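You operate a simulated robot arm through the tools that you are given. There is no shell and no other tool. Be economical: measure what you need, move in short steps, check, and stop when the job is done.

The job below is to be done with a simulated robot arm. You get a single attempt, and the scene is never put back.

Task
Put the new glide on top of the new star knob.

Only the result counts: the job must be done as asked and must still hold three seconds after the hand-in. Knocking over, shifting, dropping, spilling or breaking anything else fails it.

Robot
A 6-joint arm with a two-finger parallel gripper, fixed in place. Base frame: the origin is at the foot of the arm, x ahead of it, y to its left, z up; the work surface is at about z = 930. Readings come in mm, rad, newtons and seconds.
With the tool pointing down near the work surface it reaches from about 220 to 620 mm from the base axis. Its first joint turns from -1.152 to 1.152 rad. Payload 2.7 kg.
The tool frame sits at the grasp point between the pads (the TCP): z along the fingers, y along the line on which they close. The tips reach 23 mm beyond it. Largest opening 94 mm; finger width 38, thickness 10; the body of the gripper, 54 by 96 mm, starts 39 mm behind the TCP.
Orientation is that of the tool frame in the base frame, as a unit quaternion [w, x, y, z]. With the fingers straight down and closing along the base's y, the tool's x points along the base's -x, its y along +y and its z along -z.

Tools
- The arm moves only by the tool apply_moves. Its argument "targets" is a list of rows, each a list of 7 numbers: the shift along the tool's x, y, z in mm, then the turn, a rotation vector about the tool's x, y, z in rad, then the opening, from 0 (shut) to 1 (fully open). In form: [[dx, dy, dz, rx, ry, rz, hand], ...]. A call has 1 to 20 rows; each row shifts and turns the commanded pose from where the row before left it, along the tool's axes as they then stand. A row lasts 0.2 s, in which the tool goes at most 50 mm and 0.15 rad; a call with a longer step from one row to the next is refused whole, and so is a gripper value outside its range. Where a pose cannot be reached the arm comes as near as it can. A force on the tool above 40 N (or 10 N above the force at the start of the call, whichever is more), or a blocked arm, ends the call early, and 0.2 s more pass. Each finger travels about 45 mm/s and halts on what it meets, pressing with about 29 N; the grip force reading is that of the motor and also rises with nothing between the fingers. The clock runs only during rows and for 0.2 s after the last one: add rows that do not move to give the fingers time. The reply holds the time, the measured pose of the TCP, the force on the tool along the base axes, the opening and the grip force, in the units named above and with some noise.
- Cameras (640 x 400 px; columns grow to the right, rows downward): "scene" is fixed at [63.8, -418.3, 1426]; the picture's right is [0.88, -0.48, 0.00], its down [-0.17, -0.31, -0.94] and it looks along [0.44, 0.82, -0.35] (base axes); focal length 349 px, centre (320, 200). "wrist" rides on the gripper at [86, 16, -75] in the tool frame; the picture's right is [-0.18, 0.98, 0.00], its down [-0.58, -0.11, -0.81] and it looks along [-0.79, -0.15, 0.59] (tool axes); focal length 243 px, centre (320, 200). There is no depth. A picture from a camera that has moved, and an enlarged one, comes with that camera's place and axes in the base frame and with its lens.
- grab_frame(camera): a new picture of that camera. It takes no simulated time.
- enlarge(camera, box): a new picture of the part [left, top, right, bottom] of that camera's present view, enlarged. It takes no simulated time.
- sign_off(): hands the job in; it is judged then, once.

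Go step by step. Nothing tells you positions but the pictures and the camera data: compare them with the known pose of the tool, close in by small moves and look again before you grip or let go. The budget is 90 turns and 46 pictures, counting those below and the enlarged ones. Unless the task says otherwise, let go and move clear before handing in, and close with one line.

The tools are called after "Call:" as name(argument=value, ...) on one line, values as JSON. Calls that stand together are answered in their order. apply_moves: Moves the arm, as the interface text tells. Its arguments: {"type":"object","properties":{"targets":{"type":"array","items":{"type":"array","items":{"type":"number"}}}},"required":["targets"]} The other tools are called the same way: grab_frame (camera) takes a picture; enlarge (camera, box) takes an enlarged picture of a part of a camera's view; sign_off () hands the job in.

At the start:

```text
t: 0.0
ee_pos: [330.4, 266.0, 1206.8]
ee_rot: [0.001, -0.001, 1.0, 0.0]
wrist_force: [-0.5, -0.6, -0.3]
opening: 94.1
grip_force: 0.0
```

scene: 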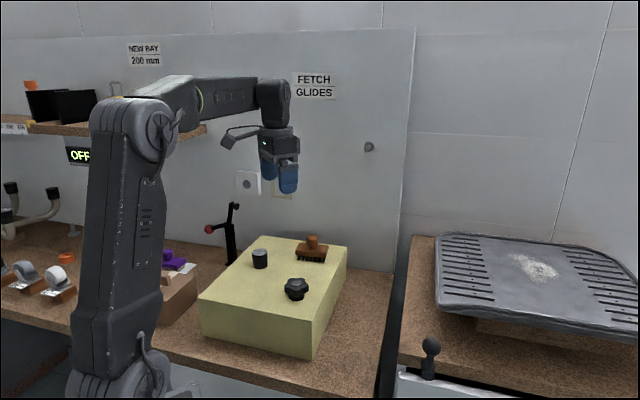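
wrist: 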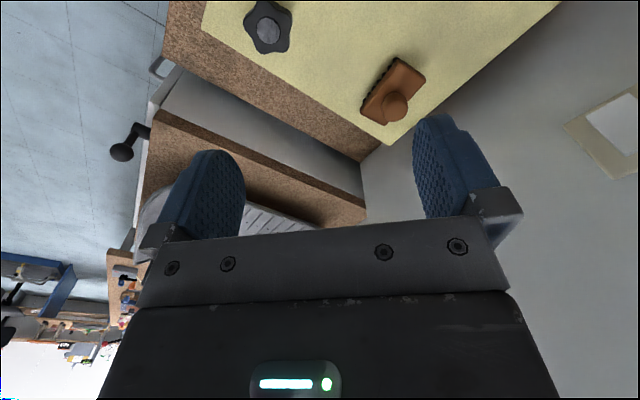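

I see a yellow block holding a black cylinder, a star knob and a brush, plus signs and other items at the left. I'll enlarge the parts to find out what is the "new" glide and star knob.

Call:
enlarge(camera="scene", box=[190, 190, 370, 310])

Call:
enlarge(camera="scene", box=[0, 30, 210, 170])

Call:
enlarge(camera="scene", box=[0, 170, 210, 310])

```text
3.33 times, centred on (280, 250) of scene
camera zoom: at [63.8, -418.3, 1426.0], right [0.88, -0.48, 0.0], down [-0.17, -0.31, -0.94], along [0.44, 0.82, -0.35], focal length 1164 px, centre (453, 33)
```

zoom: 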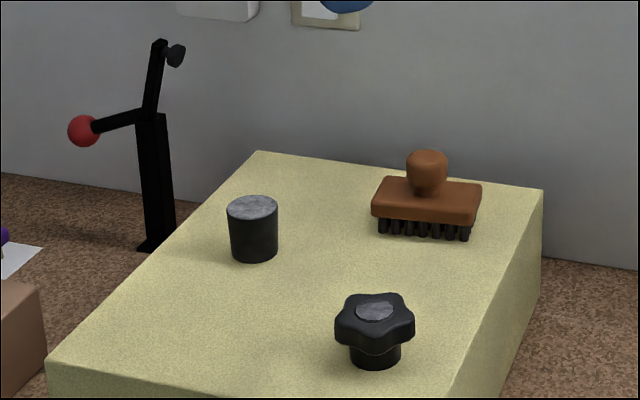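

```text
2.86 times, centred on (105, 100) of scene
camera zoom: at [63.8, -418.3, 1426.0], right [0.88, -0.48, 0.0], down [-0.17, -0.31, -0.94], along [0.44, 0.82, -0.35], focal length 998 px, centre (934, 486)
```

zoom: 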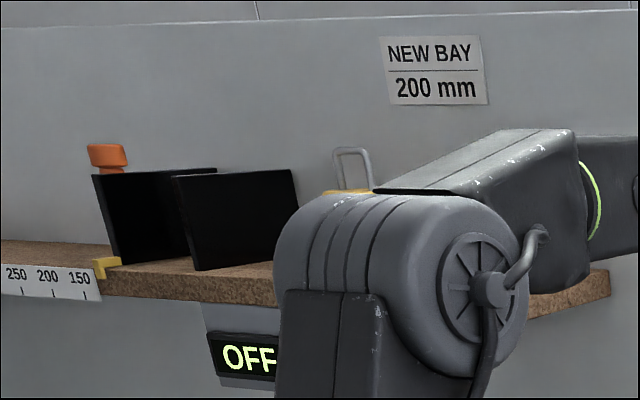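

```text
2.86 times, centred on (105, 240) of scene
camera zoom: at [63.8, -418.3, 1426.0], right [0.88, -0.48, 0.0], down [-0.17, -0.31, -0.94], along [0.44, 0.82, -0.35], focal length 998 px, centre (934, 86)
```

zoom: 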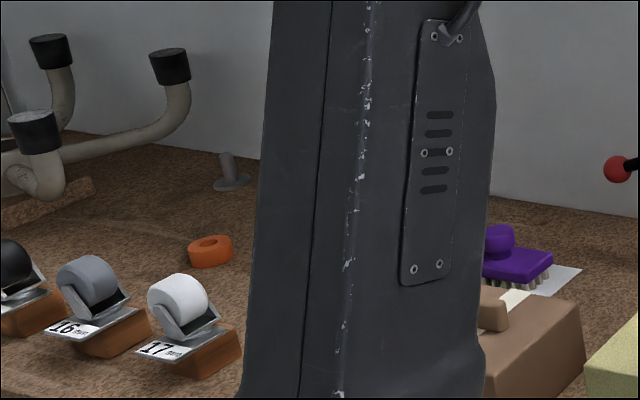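

The black caps on the stool legs look like fitted glides, so I take the loose black cylinder (about x 307, y 376) as the new glide. The star knob is at about x 337, y 205, with its top near z 969. I'll back off so the wrist camera sees the glide.

Call:
apply_moves(targets=[[40, 20, 0, 0, 0, 0, 1], [40, 20, 0, 0, 0, 0, 1], [20, 20, 0, 0, 0, 0, 1], [0, 0, 0, 0, 0, 0, 1]])

Call:
grab_frame(camera="wrist")

Call:
grab_frame(camera="scene")

```text
t: 1.0
ee_pos: [229.7, 326.1, 1206.6]
ee_rot: [0.001, -0.001, 1.0, 0.001]
wrist_force: [-0.3, -0.3, 0.5]
opening: 94.0
grip_force: 0.0
```

```text
40 pictures are left
camera wrist: at [143.1, 340.1, 1280.8], right [0.18, 0.98, 0.0], down [0.58, -0.11, 0.81], along [0.79, -0.15, -0.59], focal length 243 px, centre (320, 200)
```

wrist: 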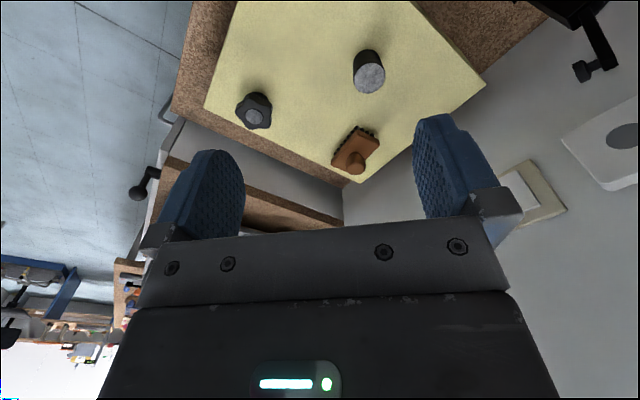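

```text
39 pictures are left
```

scene: 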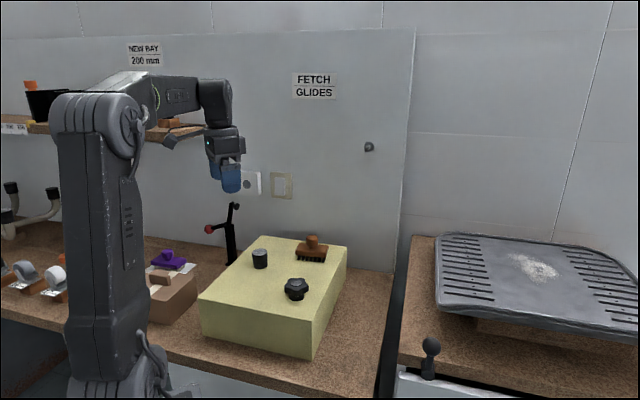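

The glide triangulates to about (308, 374) with its top near z 971, and the knob to (338, 205). The post is 200 mm clear of the glide, so I'm moving above the glide and looking again.

Call:
apply_moves(targets=[[-26, 16, 30, 0, 0, 0, 1], [-26, 16, 30, 0, 0, 0, 1], [-26, 16, 30, 0, 0, 0, 1], [0, 0, 40, 0, 0, 0, 1], [0, 0, 0, 0, 0, 0, 1], [0, 0, 0, 0, 0, 0, 1]])

Call:
grab_frame(camera="wrist")

Call:
enlarge(camera="scene", box=[190, 190, 370, 310])

```text
t: 2.4
ee_pos: [307.7, 376.0, 1076.0]
ee_rot: [0.001, 0.0, 1.0, 0.001]
wrist_force: [-1.2, -0.1, -0.2]
opening: 94.1
grip_force: 0.0
```

```text
38 pictures are left
camera wrist: at [222.0, 389.3, 1150.8], right [0.18, 0.98, 0.0], down [0.58, -0.11, 0.81], along [0.79, -0.15, -0.59], focal length 243 px, centre (320, 200)
```

wrist: 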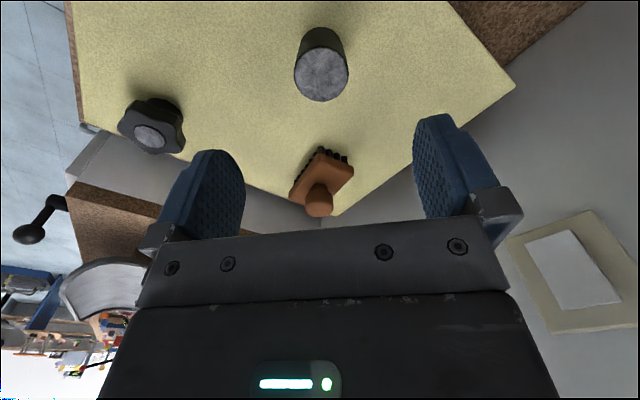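

```text
3.33 times, centred on (280, 250) of scene
camera zoom: at [63.8, -418.3, 1426.0], right [0.88, -0.48, 0.0], down [-0.17, -0.31, -0.94], along [0.44, 0.82, -0.35], focal length 1164 px, centre (453, 33)
```

zoom: 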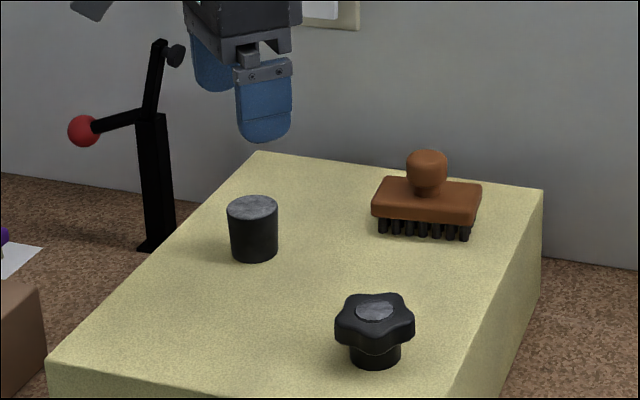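

The glide's top centre comes out at (310, 374), and the knob sits clear to the right. I'm lowering to straddle the glide, then checking before I grip.

Call:
apply_moves(targets=[[-2, -2, 35, 0, 0, 0, 1], [0, 0, 35, 0, 0, 0, 1], [0, 0, 20, 0, 0, 0, 1], [0, 0, 12, 0, 0, 0, 1], [0, 0, 10, 0, 0, 0, 1], [0, 0, 0, 0, 0, 0, 1]])

Call:
grab_frame(camera="wrist")

Call:
enlarge(camera="scene", box=[190, 190, 370, 310])

```text
t: 3.8
ee_pos: [311.2, 371.1, 964.5]
ee_rot: [-0.001, 0.0, 1.0, 0.001]
wrist_force: [-1.0, -0.4, -0.2]
opening: 94.0
grip_force: 0.0
```

```text
36 pictures are left
camera wrist: at [224.1, 386.1, 1038.5], right [0.18, 0.98, 0.0], down [0.58, -0.11, 0.81], along [0.79, -0.15, -0.59], focal length 243 px, centre (320, 200)
```

wrist: 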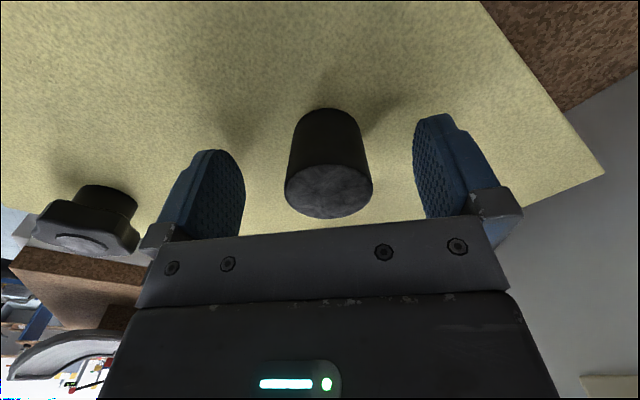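

```text
3.33 times, centred on (280, 250) of scene
camera zoom: at [63.8, -418.3, 1426.0], right [0.88, -0.48, 0.0], down [-0.17, -0.31, -0.94], along [0.44, 0.82, -0.35], focal length 1164 px, centre (453, 33)
```

zoom: 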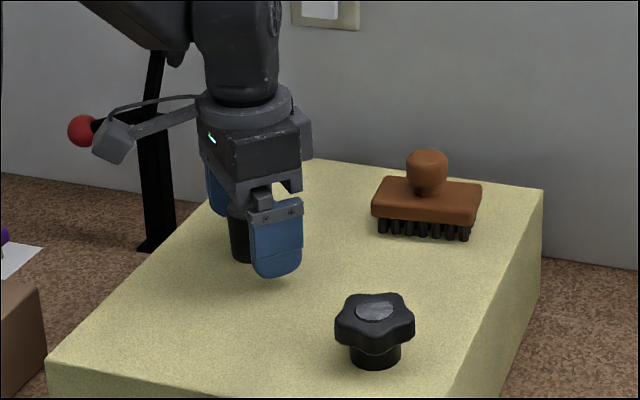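

The glide sits between the fingers at (309, 374). I'll nudge the tool to centre and close.

Call:
apply_moves(targets=[[1.5, 3, 0, 0, 0, 0, 1], [0, 0, 0, 0, 0, 0, 0.6], [0, 0, 0, 0, 0, 0, 0.5], [0, 0, 0, 0, 0, 0, 0.3], [0, 0, 0, 0, 0, 0, 0.3], [0, 0, 0, 0, 0, 0, 0.3], [0, 0, 0, 0, 0, 0, 0.3]])

Call:
grab_frame(camera="wrist")

```text
t: 5.4
ee_pos: [308.9, 374.3, 964.5]
ee_rot: [0.001, -0.001, 1.0, 0.001]
wrist_force: [-0.1, 0.5, 1.5]
opening: 45.0
grip_force: 29.2
```

```text
34 pictures are left
camera wrist: at [222.8, 389.1, 1039.0], right [0.18, 0.98, 0.0], down [0.58, -0.11, 0.81], along [0.79, -0.15, -0.59], focal length 243 px, centre (320, 200)
```

wrist: 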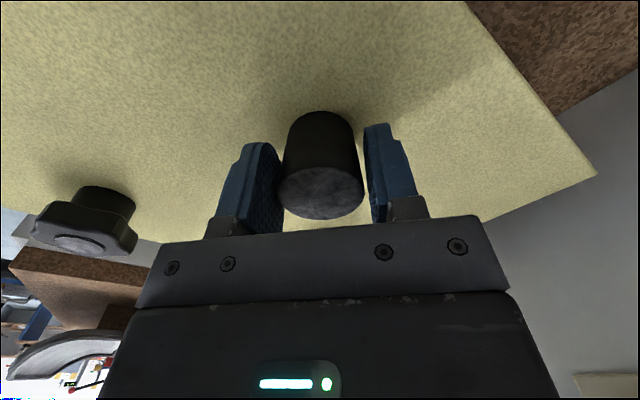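

The fingers stopped at 45 mm with 29 N, so they're holding the glide. I'll lift a little and check that it follows.

Call:
apply_moves(targets=[[0, 0, -5, 0, 0, 0, 0.3], [0, 0, -10, 0, 0, 0, 0.3], [0, 0, -20, 0, 0, 0, 0.3], [0, 0, -30, 0, 0, 0, 0.3], [0, 0, -20, 0, 0, 0, 0.3], [0, 0, 0, 0, 0, 0, 0.3], [0, 0, 0, 0, 0, 0, 0.3]])

Call:
grab_frame(camera="wrist")

Call:
enlarge(camera="scene", box=[190, 170, 370, 310])

```text
t: 7.0
ee_pos: [310.9, 375.6, 1049.0]
ee_rot: [0.0, 0.0, 1.0, 0.001]
wrist_force: [0.7, -0.1, -0.2]
opening: 44.8
grip_force: 28.9
```

```text
33 pictures are left
camera wrist: at [223.9, 389.9, 1123.7], right [0.18, 0.98, 0.0], down [0.58, -0.11, 0.81], along [0.79, -0.15, -0.59], focal length 243 px, centre (320, 200)
```

wrist: 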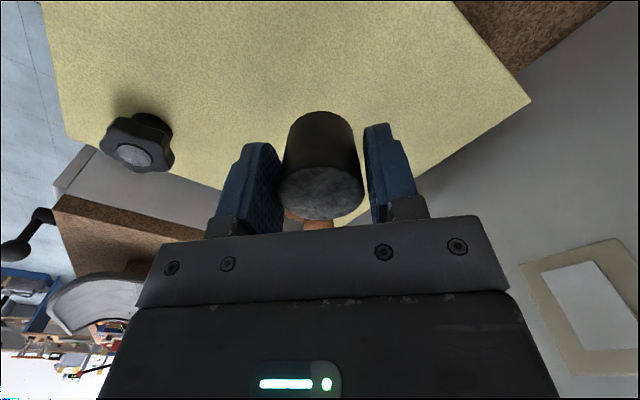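

```text
2.86 times, centred on (280, 240) of scene
camera zoom: at [63.8, -418.3, 1426.0], right [0.88, -0.48, 0.0], down [-0.17, -0.31, -0.94], along [0.44, 0.82, -0.35], focal length 998 px, centre (434, 86)
```

zoom: 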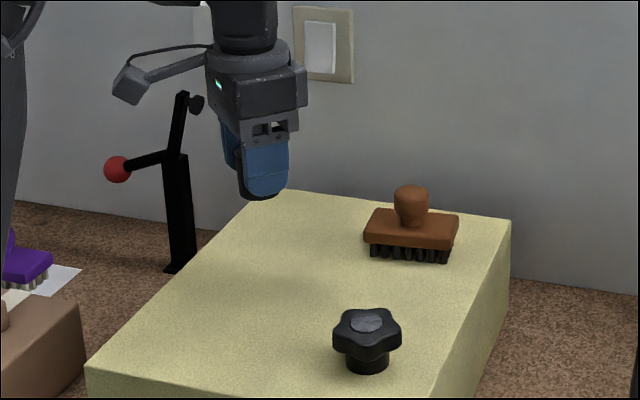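

The glide lifted cleanly and hasn't shifted in the grip. I'm carrying it over the knob at (338.5, 205.5).

Call:
apply_moves(targets=[[-5, -30, 0, 0, 0, 0, 0.3], [-6, -35, 0, 0, 0, 0, 0.3], [-6, -35, 0, 0, 0, 0, 0.3], [-6, -35, 0, 0, 0, 0, 0.3], [-5, -25, 0, 0, 0, 0, 0.3], [0, -9, 0, 0, 0, 0, 0.3], [0, 0, 15, 0, 0, 0, 0.3], [0, 0, 10, 0, 0, 0, 0.3], [0, 0, 0, 0, 0, 0, 0.3], [0, 0, 0, 0, 0, 0, 0.3]])

Call:
grab_frame(camera="wrist")

Call:
enlarge(camera="scene", box=[242, 230, 350, 310])

```text
t: 9.2
ee_pos: [337.5, 206.0, 1024.0]
ee_rot: [0.0, -0.001, 1.0, 0.002]
wrist_force: [0.0, 0.0, -0.2]
opening: 44.6
grip_force: 28.6
```

```text
31 pictures are left
camera wrist: at [251.3, 220.6, 1098.5], right [0.18, 0.98, 0.0], down [0.58, -0.11, 0.81], along [0.79, -0.15, -0.59], focal length 243 px, centre (320, 200)
```

wrist: 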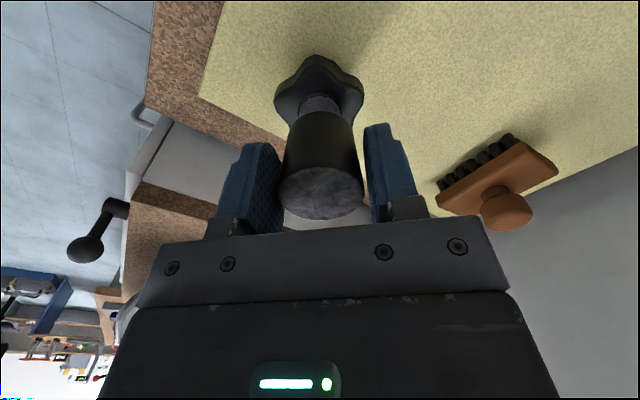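

```text
5.00 times, centred on (296, 270) of scene
camera zoom: at [63.8, -418.3, 1426.0], right [0.88, -0.48, 0.0], down [-0.17, -0.31, -0.94], along [0.44, 0.82, -0.35], focal length 1746 px, centre (440, -150)
```

zoom: 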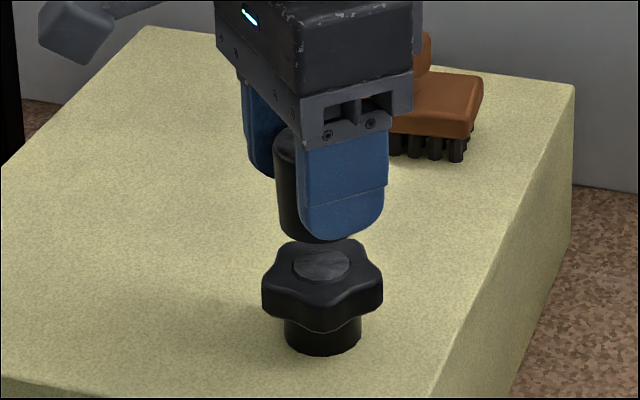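

The glide hangs right above the knob's disc, aligned in both views. I'm lowering it towards contact.

Call:
apply_moves(targets=[[0, 0, 8, 0, 0, 0, 0.3], [0, 0, 6, 0, 0, 0, 0.3], [0, 0, 0, 0, 0, 0, 0.3]])

Call:
enlarge(camera="scene", box=[242, 230, 350, 310])

Call:
grab_frame(camera="wrist")

```text
t: 10.0
ee_pos: [336.6, 205.7, 1009.9]
ee_rot: [0.002, -0.001, 1.0, 0.001]
wrist_force: [-0.9, -0.1, -0.3]
opening: 45.0
grip_force: 28.5
```

```text
5.00 times, centred on (296, 270) of scene
camera zoom: at [63.8, -418.3, 1426.0], right [0.88, -0.48, 0.0], down [-0.17, -0.31, -0.94], along [0.44, 0.82, -0.35], focal length 1746 px, centre (440, -150)
```

zoom: 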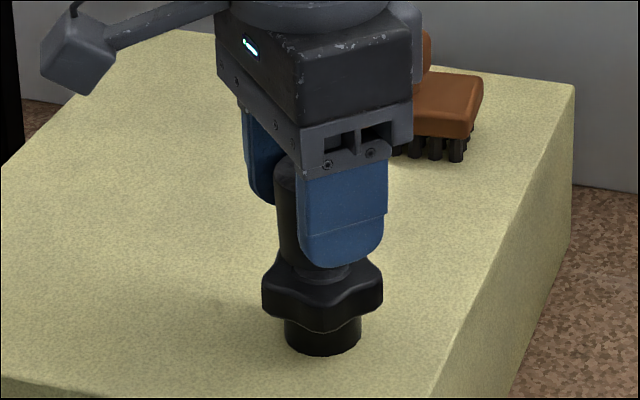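

```text
28 pictures are left
camera wrist: at [250.9, 220.5, 1084.6], right [0.18, 0.98, 0.0], down [0.58, -0.11, 0.81], along [0.79, -0.15, -0.59], focal length 243 px, centre (320, 200)
```

wrist: 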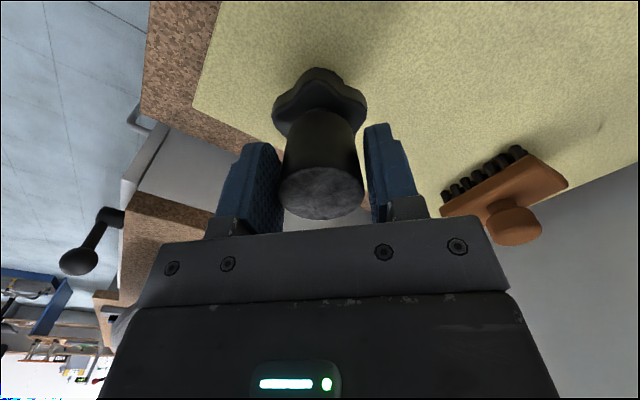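

About 8 mm remains and the alignment still looks good. I'll step down slowly and watch the force.

Call:
apply_moves(targets=[[0, 0, 2, 0, 0, 0, 0.3], [0, 0, 2, 0, 0, 0, 0.3], [0, 0, 1, 0, 0, 0, 0.3], [0, 0, 0, 0, 0, 0, 0.3]])

Call:
enlarge(camera="scene", box=[269, 256, 323, 296])

```text
t: 11.0
ee_pos: [337.8, 205.8, 1003.9]
ee_rot: [0.0, -0.001, 1.0, 0.001]
wrist_force: [0.0, 0.8, -0.6]
opening: 45.0
grip_force: 28.9
```

```text
10.00 times, centred on (296, 276) of scene
camera zoom: at [63.8, -418.3, 1426.0], right [0.88, -0.48, 0.0], down [-0.17, -0.31, -0.94], along [0.44, 0.82, -0.35], focal length 3492 px, centre (560, -560)
```

zoom: 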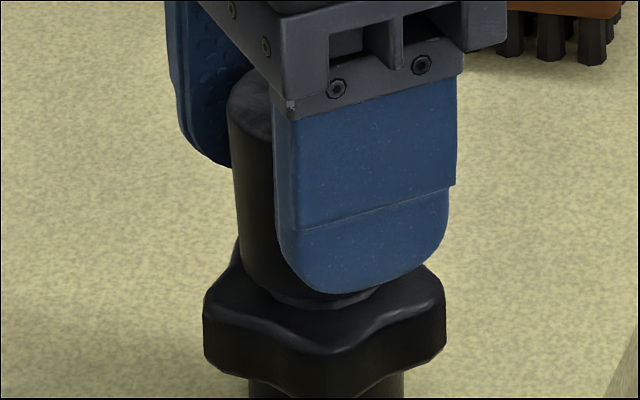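

Call:
apply_moves(targets=[[0, 0, 1, 0, 0, 0, 0.3], [0, 0, 0, 0, 0, 0, 0.3]])

```text
t: 11.6
ee_pos: [336.2, 206.6, 1005.0]
ee_rot: [0.0, 0.0, 1.0, 0.001]
wrist_force: [-0.4, -0.7, -0.9]
opening: 45.0
grip_force: 28.9
```

No contact yet at z 1004. I'm continuing in 1 mm steps.

Call:
apply_moves(targets=[[0, 0, 1, 0, 0, 0, 0.3], [0, 0, 0, 0, 0, 0, 0.3]])

Call:
enlarge(camera="scene", box=[269, 256, 323, 296])

```text
t: 12.2
ee_pos: [337.6, 206.3, 1004.3]
ee_rot: [0.0, 0.0, 1.0, 0.001]
wrist_force: [-0.4, 0.1, -1.0]
opening: 45.0
grip_force: 29.6
```

```text
10.00 times, centred on (296, 276) of scene
camera zoom: at [63.8, -418.3, 1426.0], right [0.88, -0.48, 0.0], down [-0.17, -0.31, -0.94], along [0.44, 0.82, -0.35], focal length 3492 px, centre (560, -560)
```

zoom: 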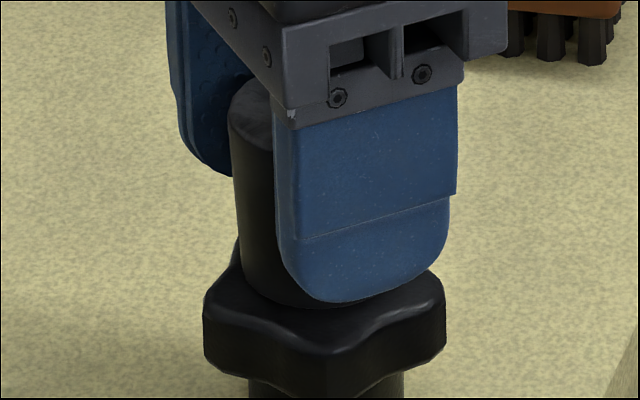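

The glide still seems about 3 mm above the knob, with no force rise. I'm continuing down in small steps.

Call:
apply_moves(targets=[[0, 0, 1, 0, 0, 0, 0.3], [0, 0, 0, 0, 0, 0, 0.3]])

Call:
apply_moves(targets=[[0, 0, 0.7, 0, 0, 0, 0.3], [0, 0, 0, 0, 0, 0, 0.3]])

Call:
apply_moves(targets=[[0, 0, 0.7, 0, 0, 0, 0.3], [0, 0, 0, 0, 0, 0, 0.3]])

```text
t: 12.8
ee_pos: [338.0, 206.6, 1001.1]
ee_rot: [0.0, 0.0, 1.0, 0.001]
wrist_force: [0.1, 0.5, -0.1]
opening: 44.8
grip_force: 28.8
```

```text
t: 13.4
ee_pos: [338.0, 205.2, 1000.5]
ee_rot: [0.0, 0.0, 1.0, 0.001]
wrist_force: [0.1, -1.2, 1.2]
opening: 44.9
grip_force: 28.8
```

```text
t: 14.0
ee_pos: [337.6, 205.9, 1001.4]
ee_rot: [0.001, -0.002, 1.0, 0.001]
wrist_force: [0.4, 1.1, 6.1]
opening: 44.7
grip_force: 28.7
```

A 6 N upward force shows the glide has touched the knob. I'll check both views before letting go.

Call:
enlarge(camera="scene", box=[269, 256, 323, 296])

Call:
enlarge(camera="wrist", box=[220, 40, 420, 240])

```text
10.00 times, centred on (296, 276) of scene
camera zoom: at [63.8, -418.3, 1426.0], right [0.88, -0.48, 0.0], down [-0.17, -0.31, -0.94], along [0.44, 0.82, -0.35], focal length 3492 px, centre (560, -560)
```

zoom: 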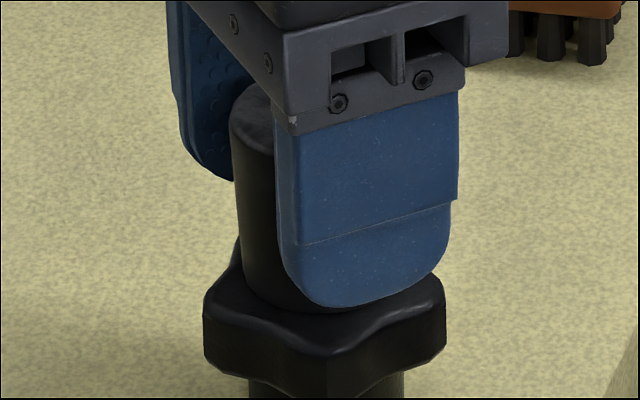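

```text
2.00 times, centred on (320, 140) of wrist
camera zoom: at [251.3, 220.6, 1076.0], right [0.18, 0.98, 0.0], down [0.58, -0.11, 0.81], along [0.79, -0.15, -0.59], focal length 485 px, centre (320, 320)
```

zoom: 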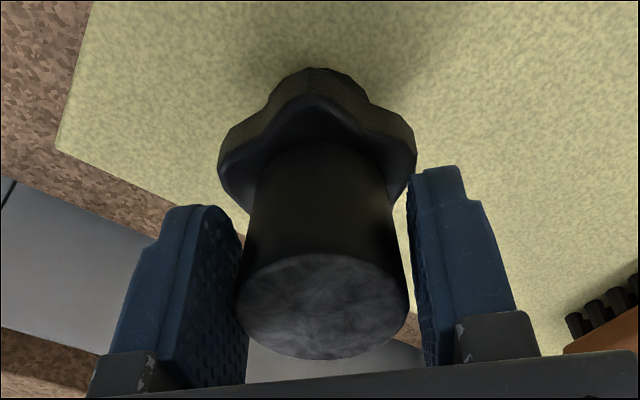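

The glide is seated and centred on the knob. I'll open the fingers gradually while holding still.

Call:
apply_moves(targets=[[0, 0, 0, 0, 0, 0, 0.45], [0, 0, 0, 0, 0, 0, 0.5], [0, 0, 0, 0, 0, 0, 0.54], [0, 0, 0, 0, 0, 0, 0.6], [0, 0, 0, 0, 0, 0, 0.7], [0, 0, 0, 0, 0, 0, 0.8], [0, 0, 0, 0, 0, 0, 0.9], [0, 0, 0, 0, 0, 0, 0.9]])

Call:
enlarge(camera="wrist", box=[170, 40, 470, 240])

Call:
enlarge(camera="scene", box=[242, 230, 350, 310])

```text
t: 15.8
ee_pos: [336.2, 204.9, 1000.3]
ee_rot: [0.0, -0.001, 1.0, 0.002]
wrist_force: [0.5, -0.5, 0.6]
opening: 84.7
grip_force: 0.1
```

```text
2.00 times, centred on (320, 140) of wrist
camera zoom: at [251.2, 220.4, 1075.6], right [0.18, 0.98, 0.0], down [0.58, -0.11, 0.81], along [0.79, -0.15, -0.59], focal length 485 px, centre (320, 320)
```

zoom: 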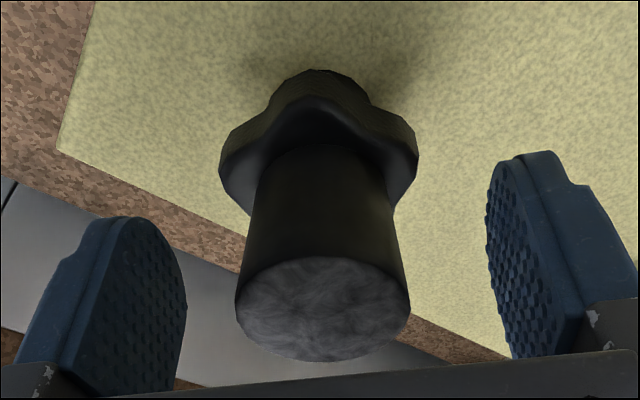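

```text
5.00 times, centred on (296, 270) of scene
camera zoom: at [63.8, -418.3, 1426.0], right [0.88, -0.48, 0.0], down [-0.17, -0.31, -0.94], along [0.44, 0.82, -0.35], focal length 1746 px, centre (440, -150)
```

zoom: 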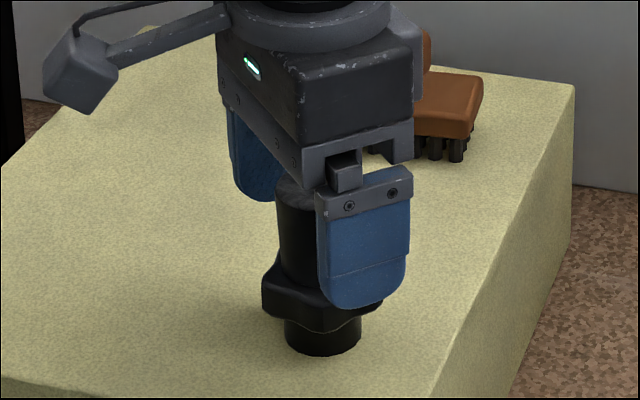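

The fingers are clear and the glide stands upright on the knob. I'm going straight up and away.

Call:
apply_moves(targets=[[0, 0, -10, 0, 0, 0, 0.9], [0, 0, -20, 0, 0, 0, 0.9], [0, 0, -30, 0, 0, 0, 0.9], [0, 0, -40, 0, 0, 0, 0.9], [0, 0, -40, 0, 0, 0, 0.9], [0, 0, -20, 0, 0, 0, 0.9], [0, 0, 0, 0, 0, 0, 0.9], [0, 0, 0, 0, 0, 0, 0.9]])

Call:
enlarge(camera="scene", box=[190, 190, 370, 310])

Call:
grab_frame(camera="scene")

```text
t: 17.6
ee_pos: [337.7, 205.1, 1160.3]
ee_rot: [0.001, -0.001, 1.0, 0.001]
wrist_force: [-0.8, -0.6, -0.2]
opening: 84.5
grip_force: 0.1
```

```text
3.33 times, centred on (280, 250) of scene
camera zoom: at [63.8, -418.3, 1426.0], right [0.88, -0.48, 0.0], down [-0.17, -0.31, -0.94], along [0.44, 0.82, -0.35], focal length 1164 px, centre (453, 33)
```

zoom: 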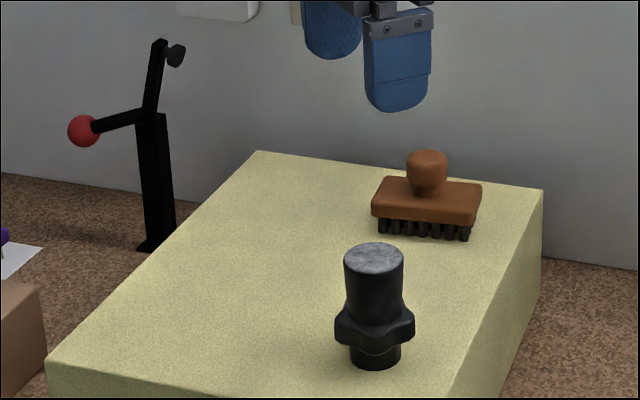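

```text
20 pictures are left
```

scene: 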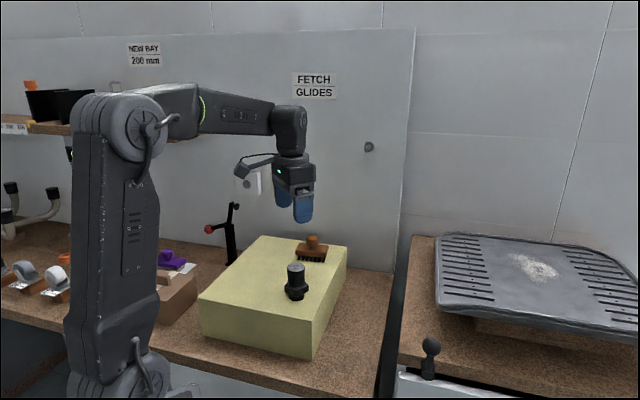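

The glide stands upright and centred on the star knob, the gripper is clear and nothing else has moved, so I'm handing in.

Call:
sign_off()

```text
The job is handed in.
```

The new glide is standing upright and centred on top of the new star knob, and the job is handed in.
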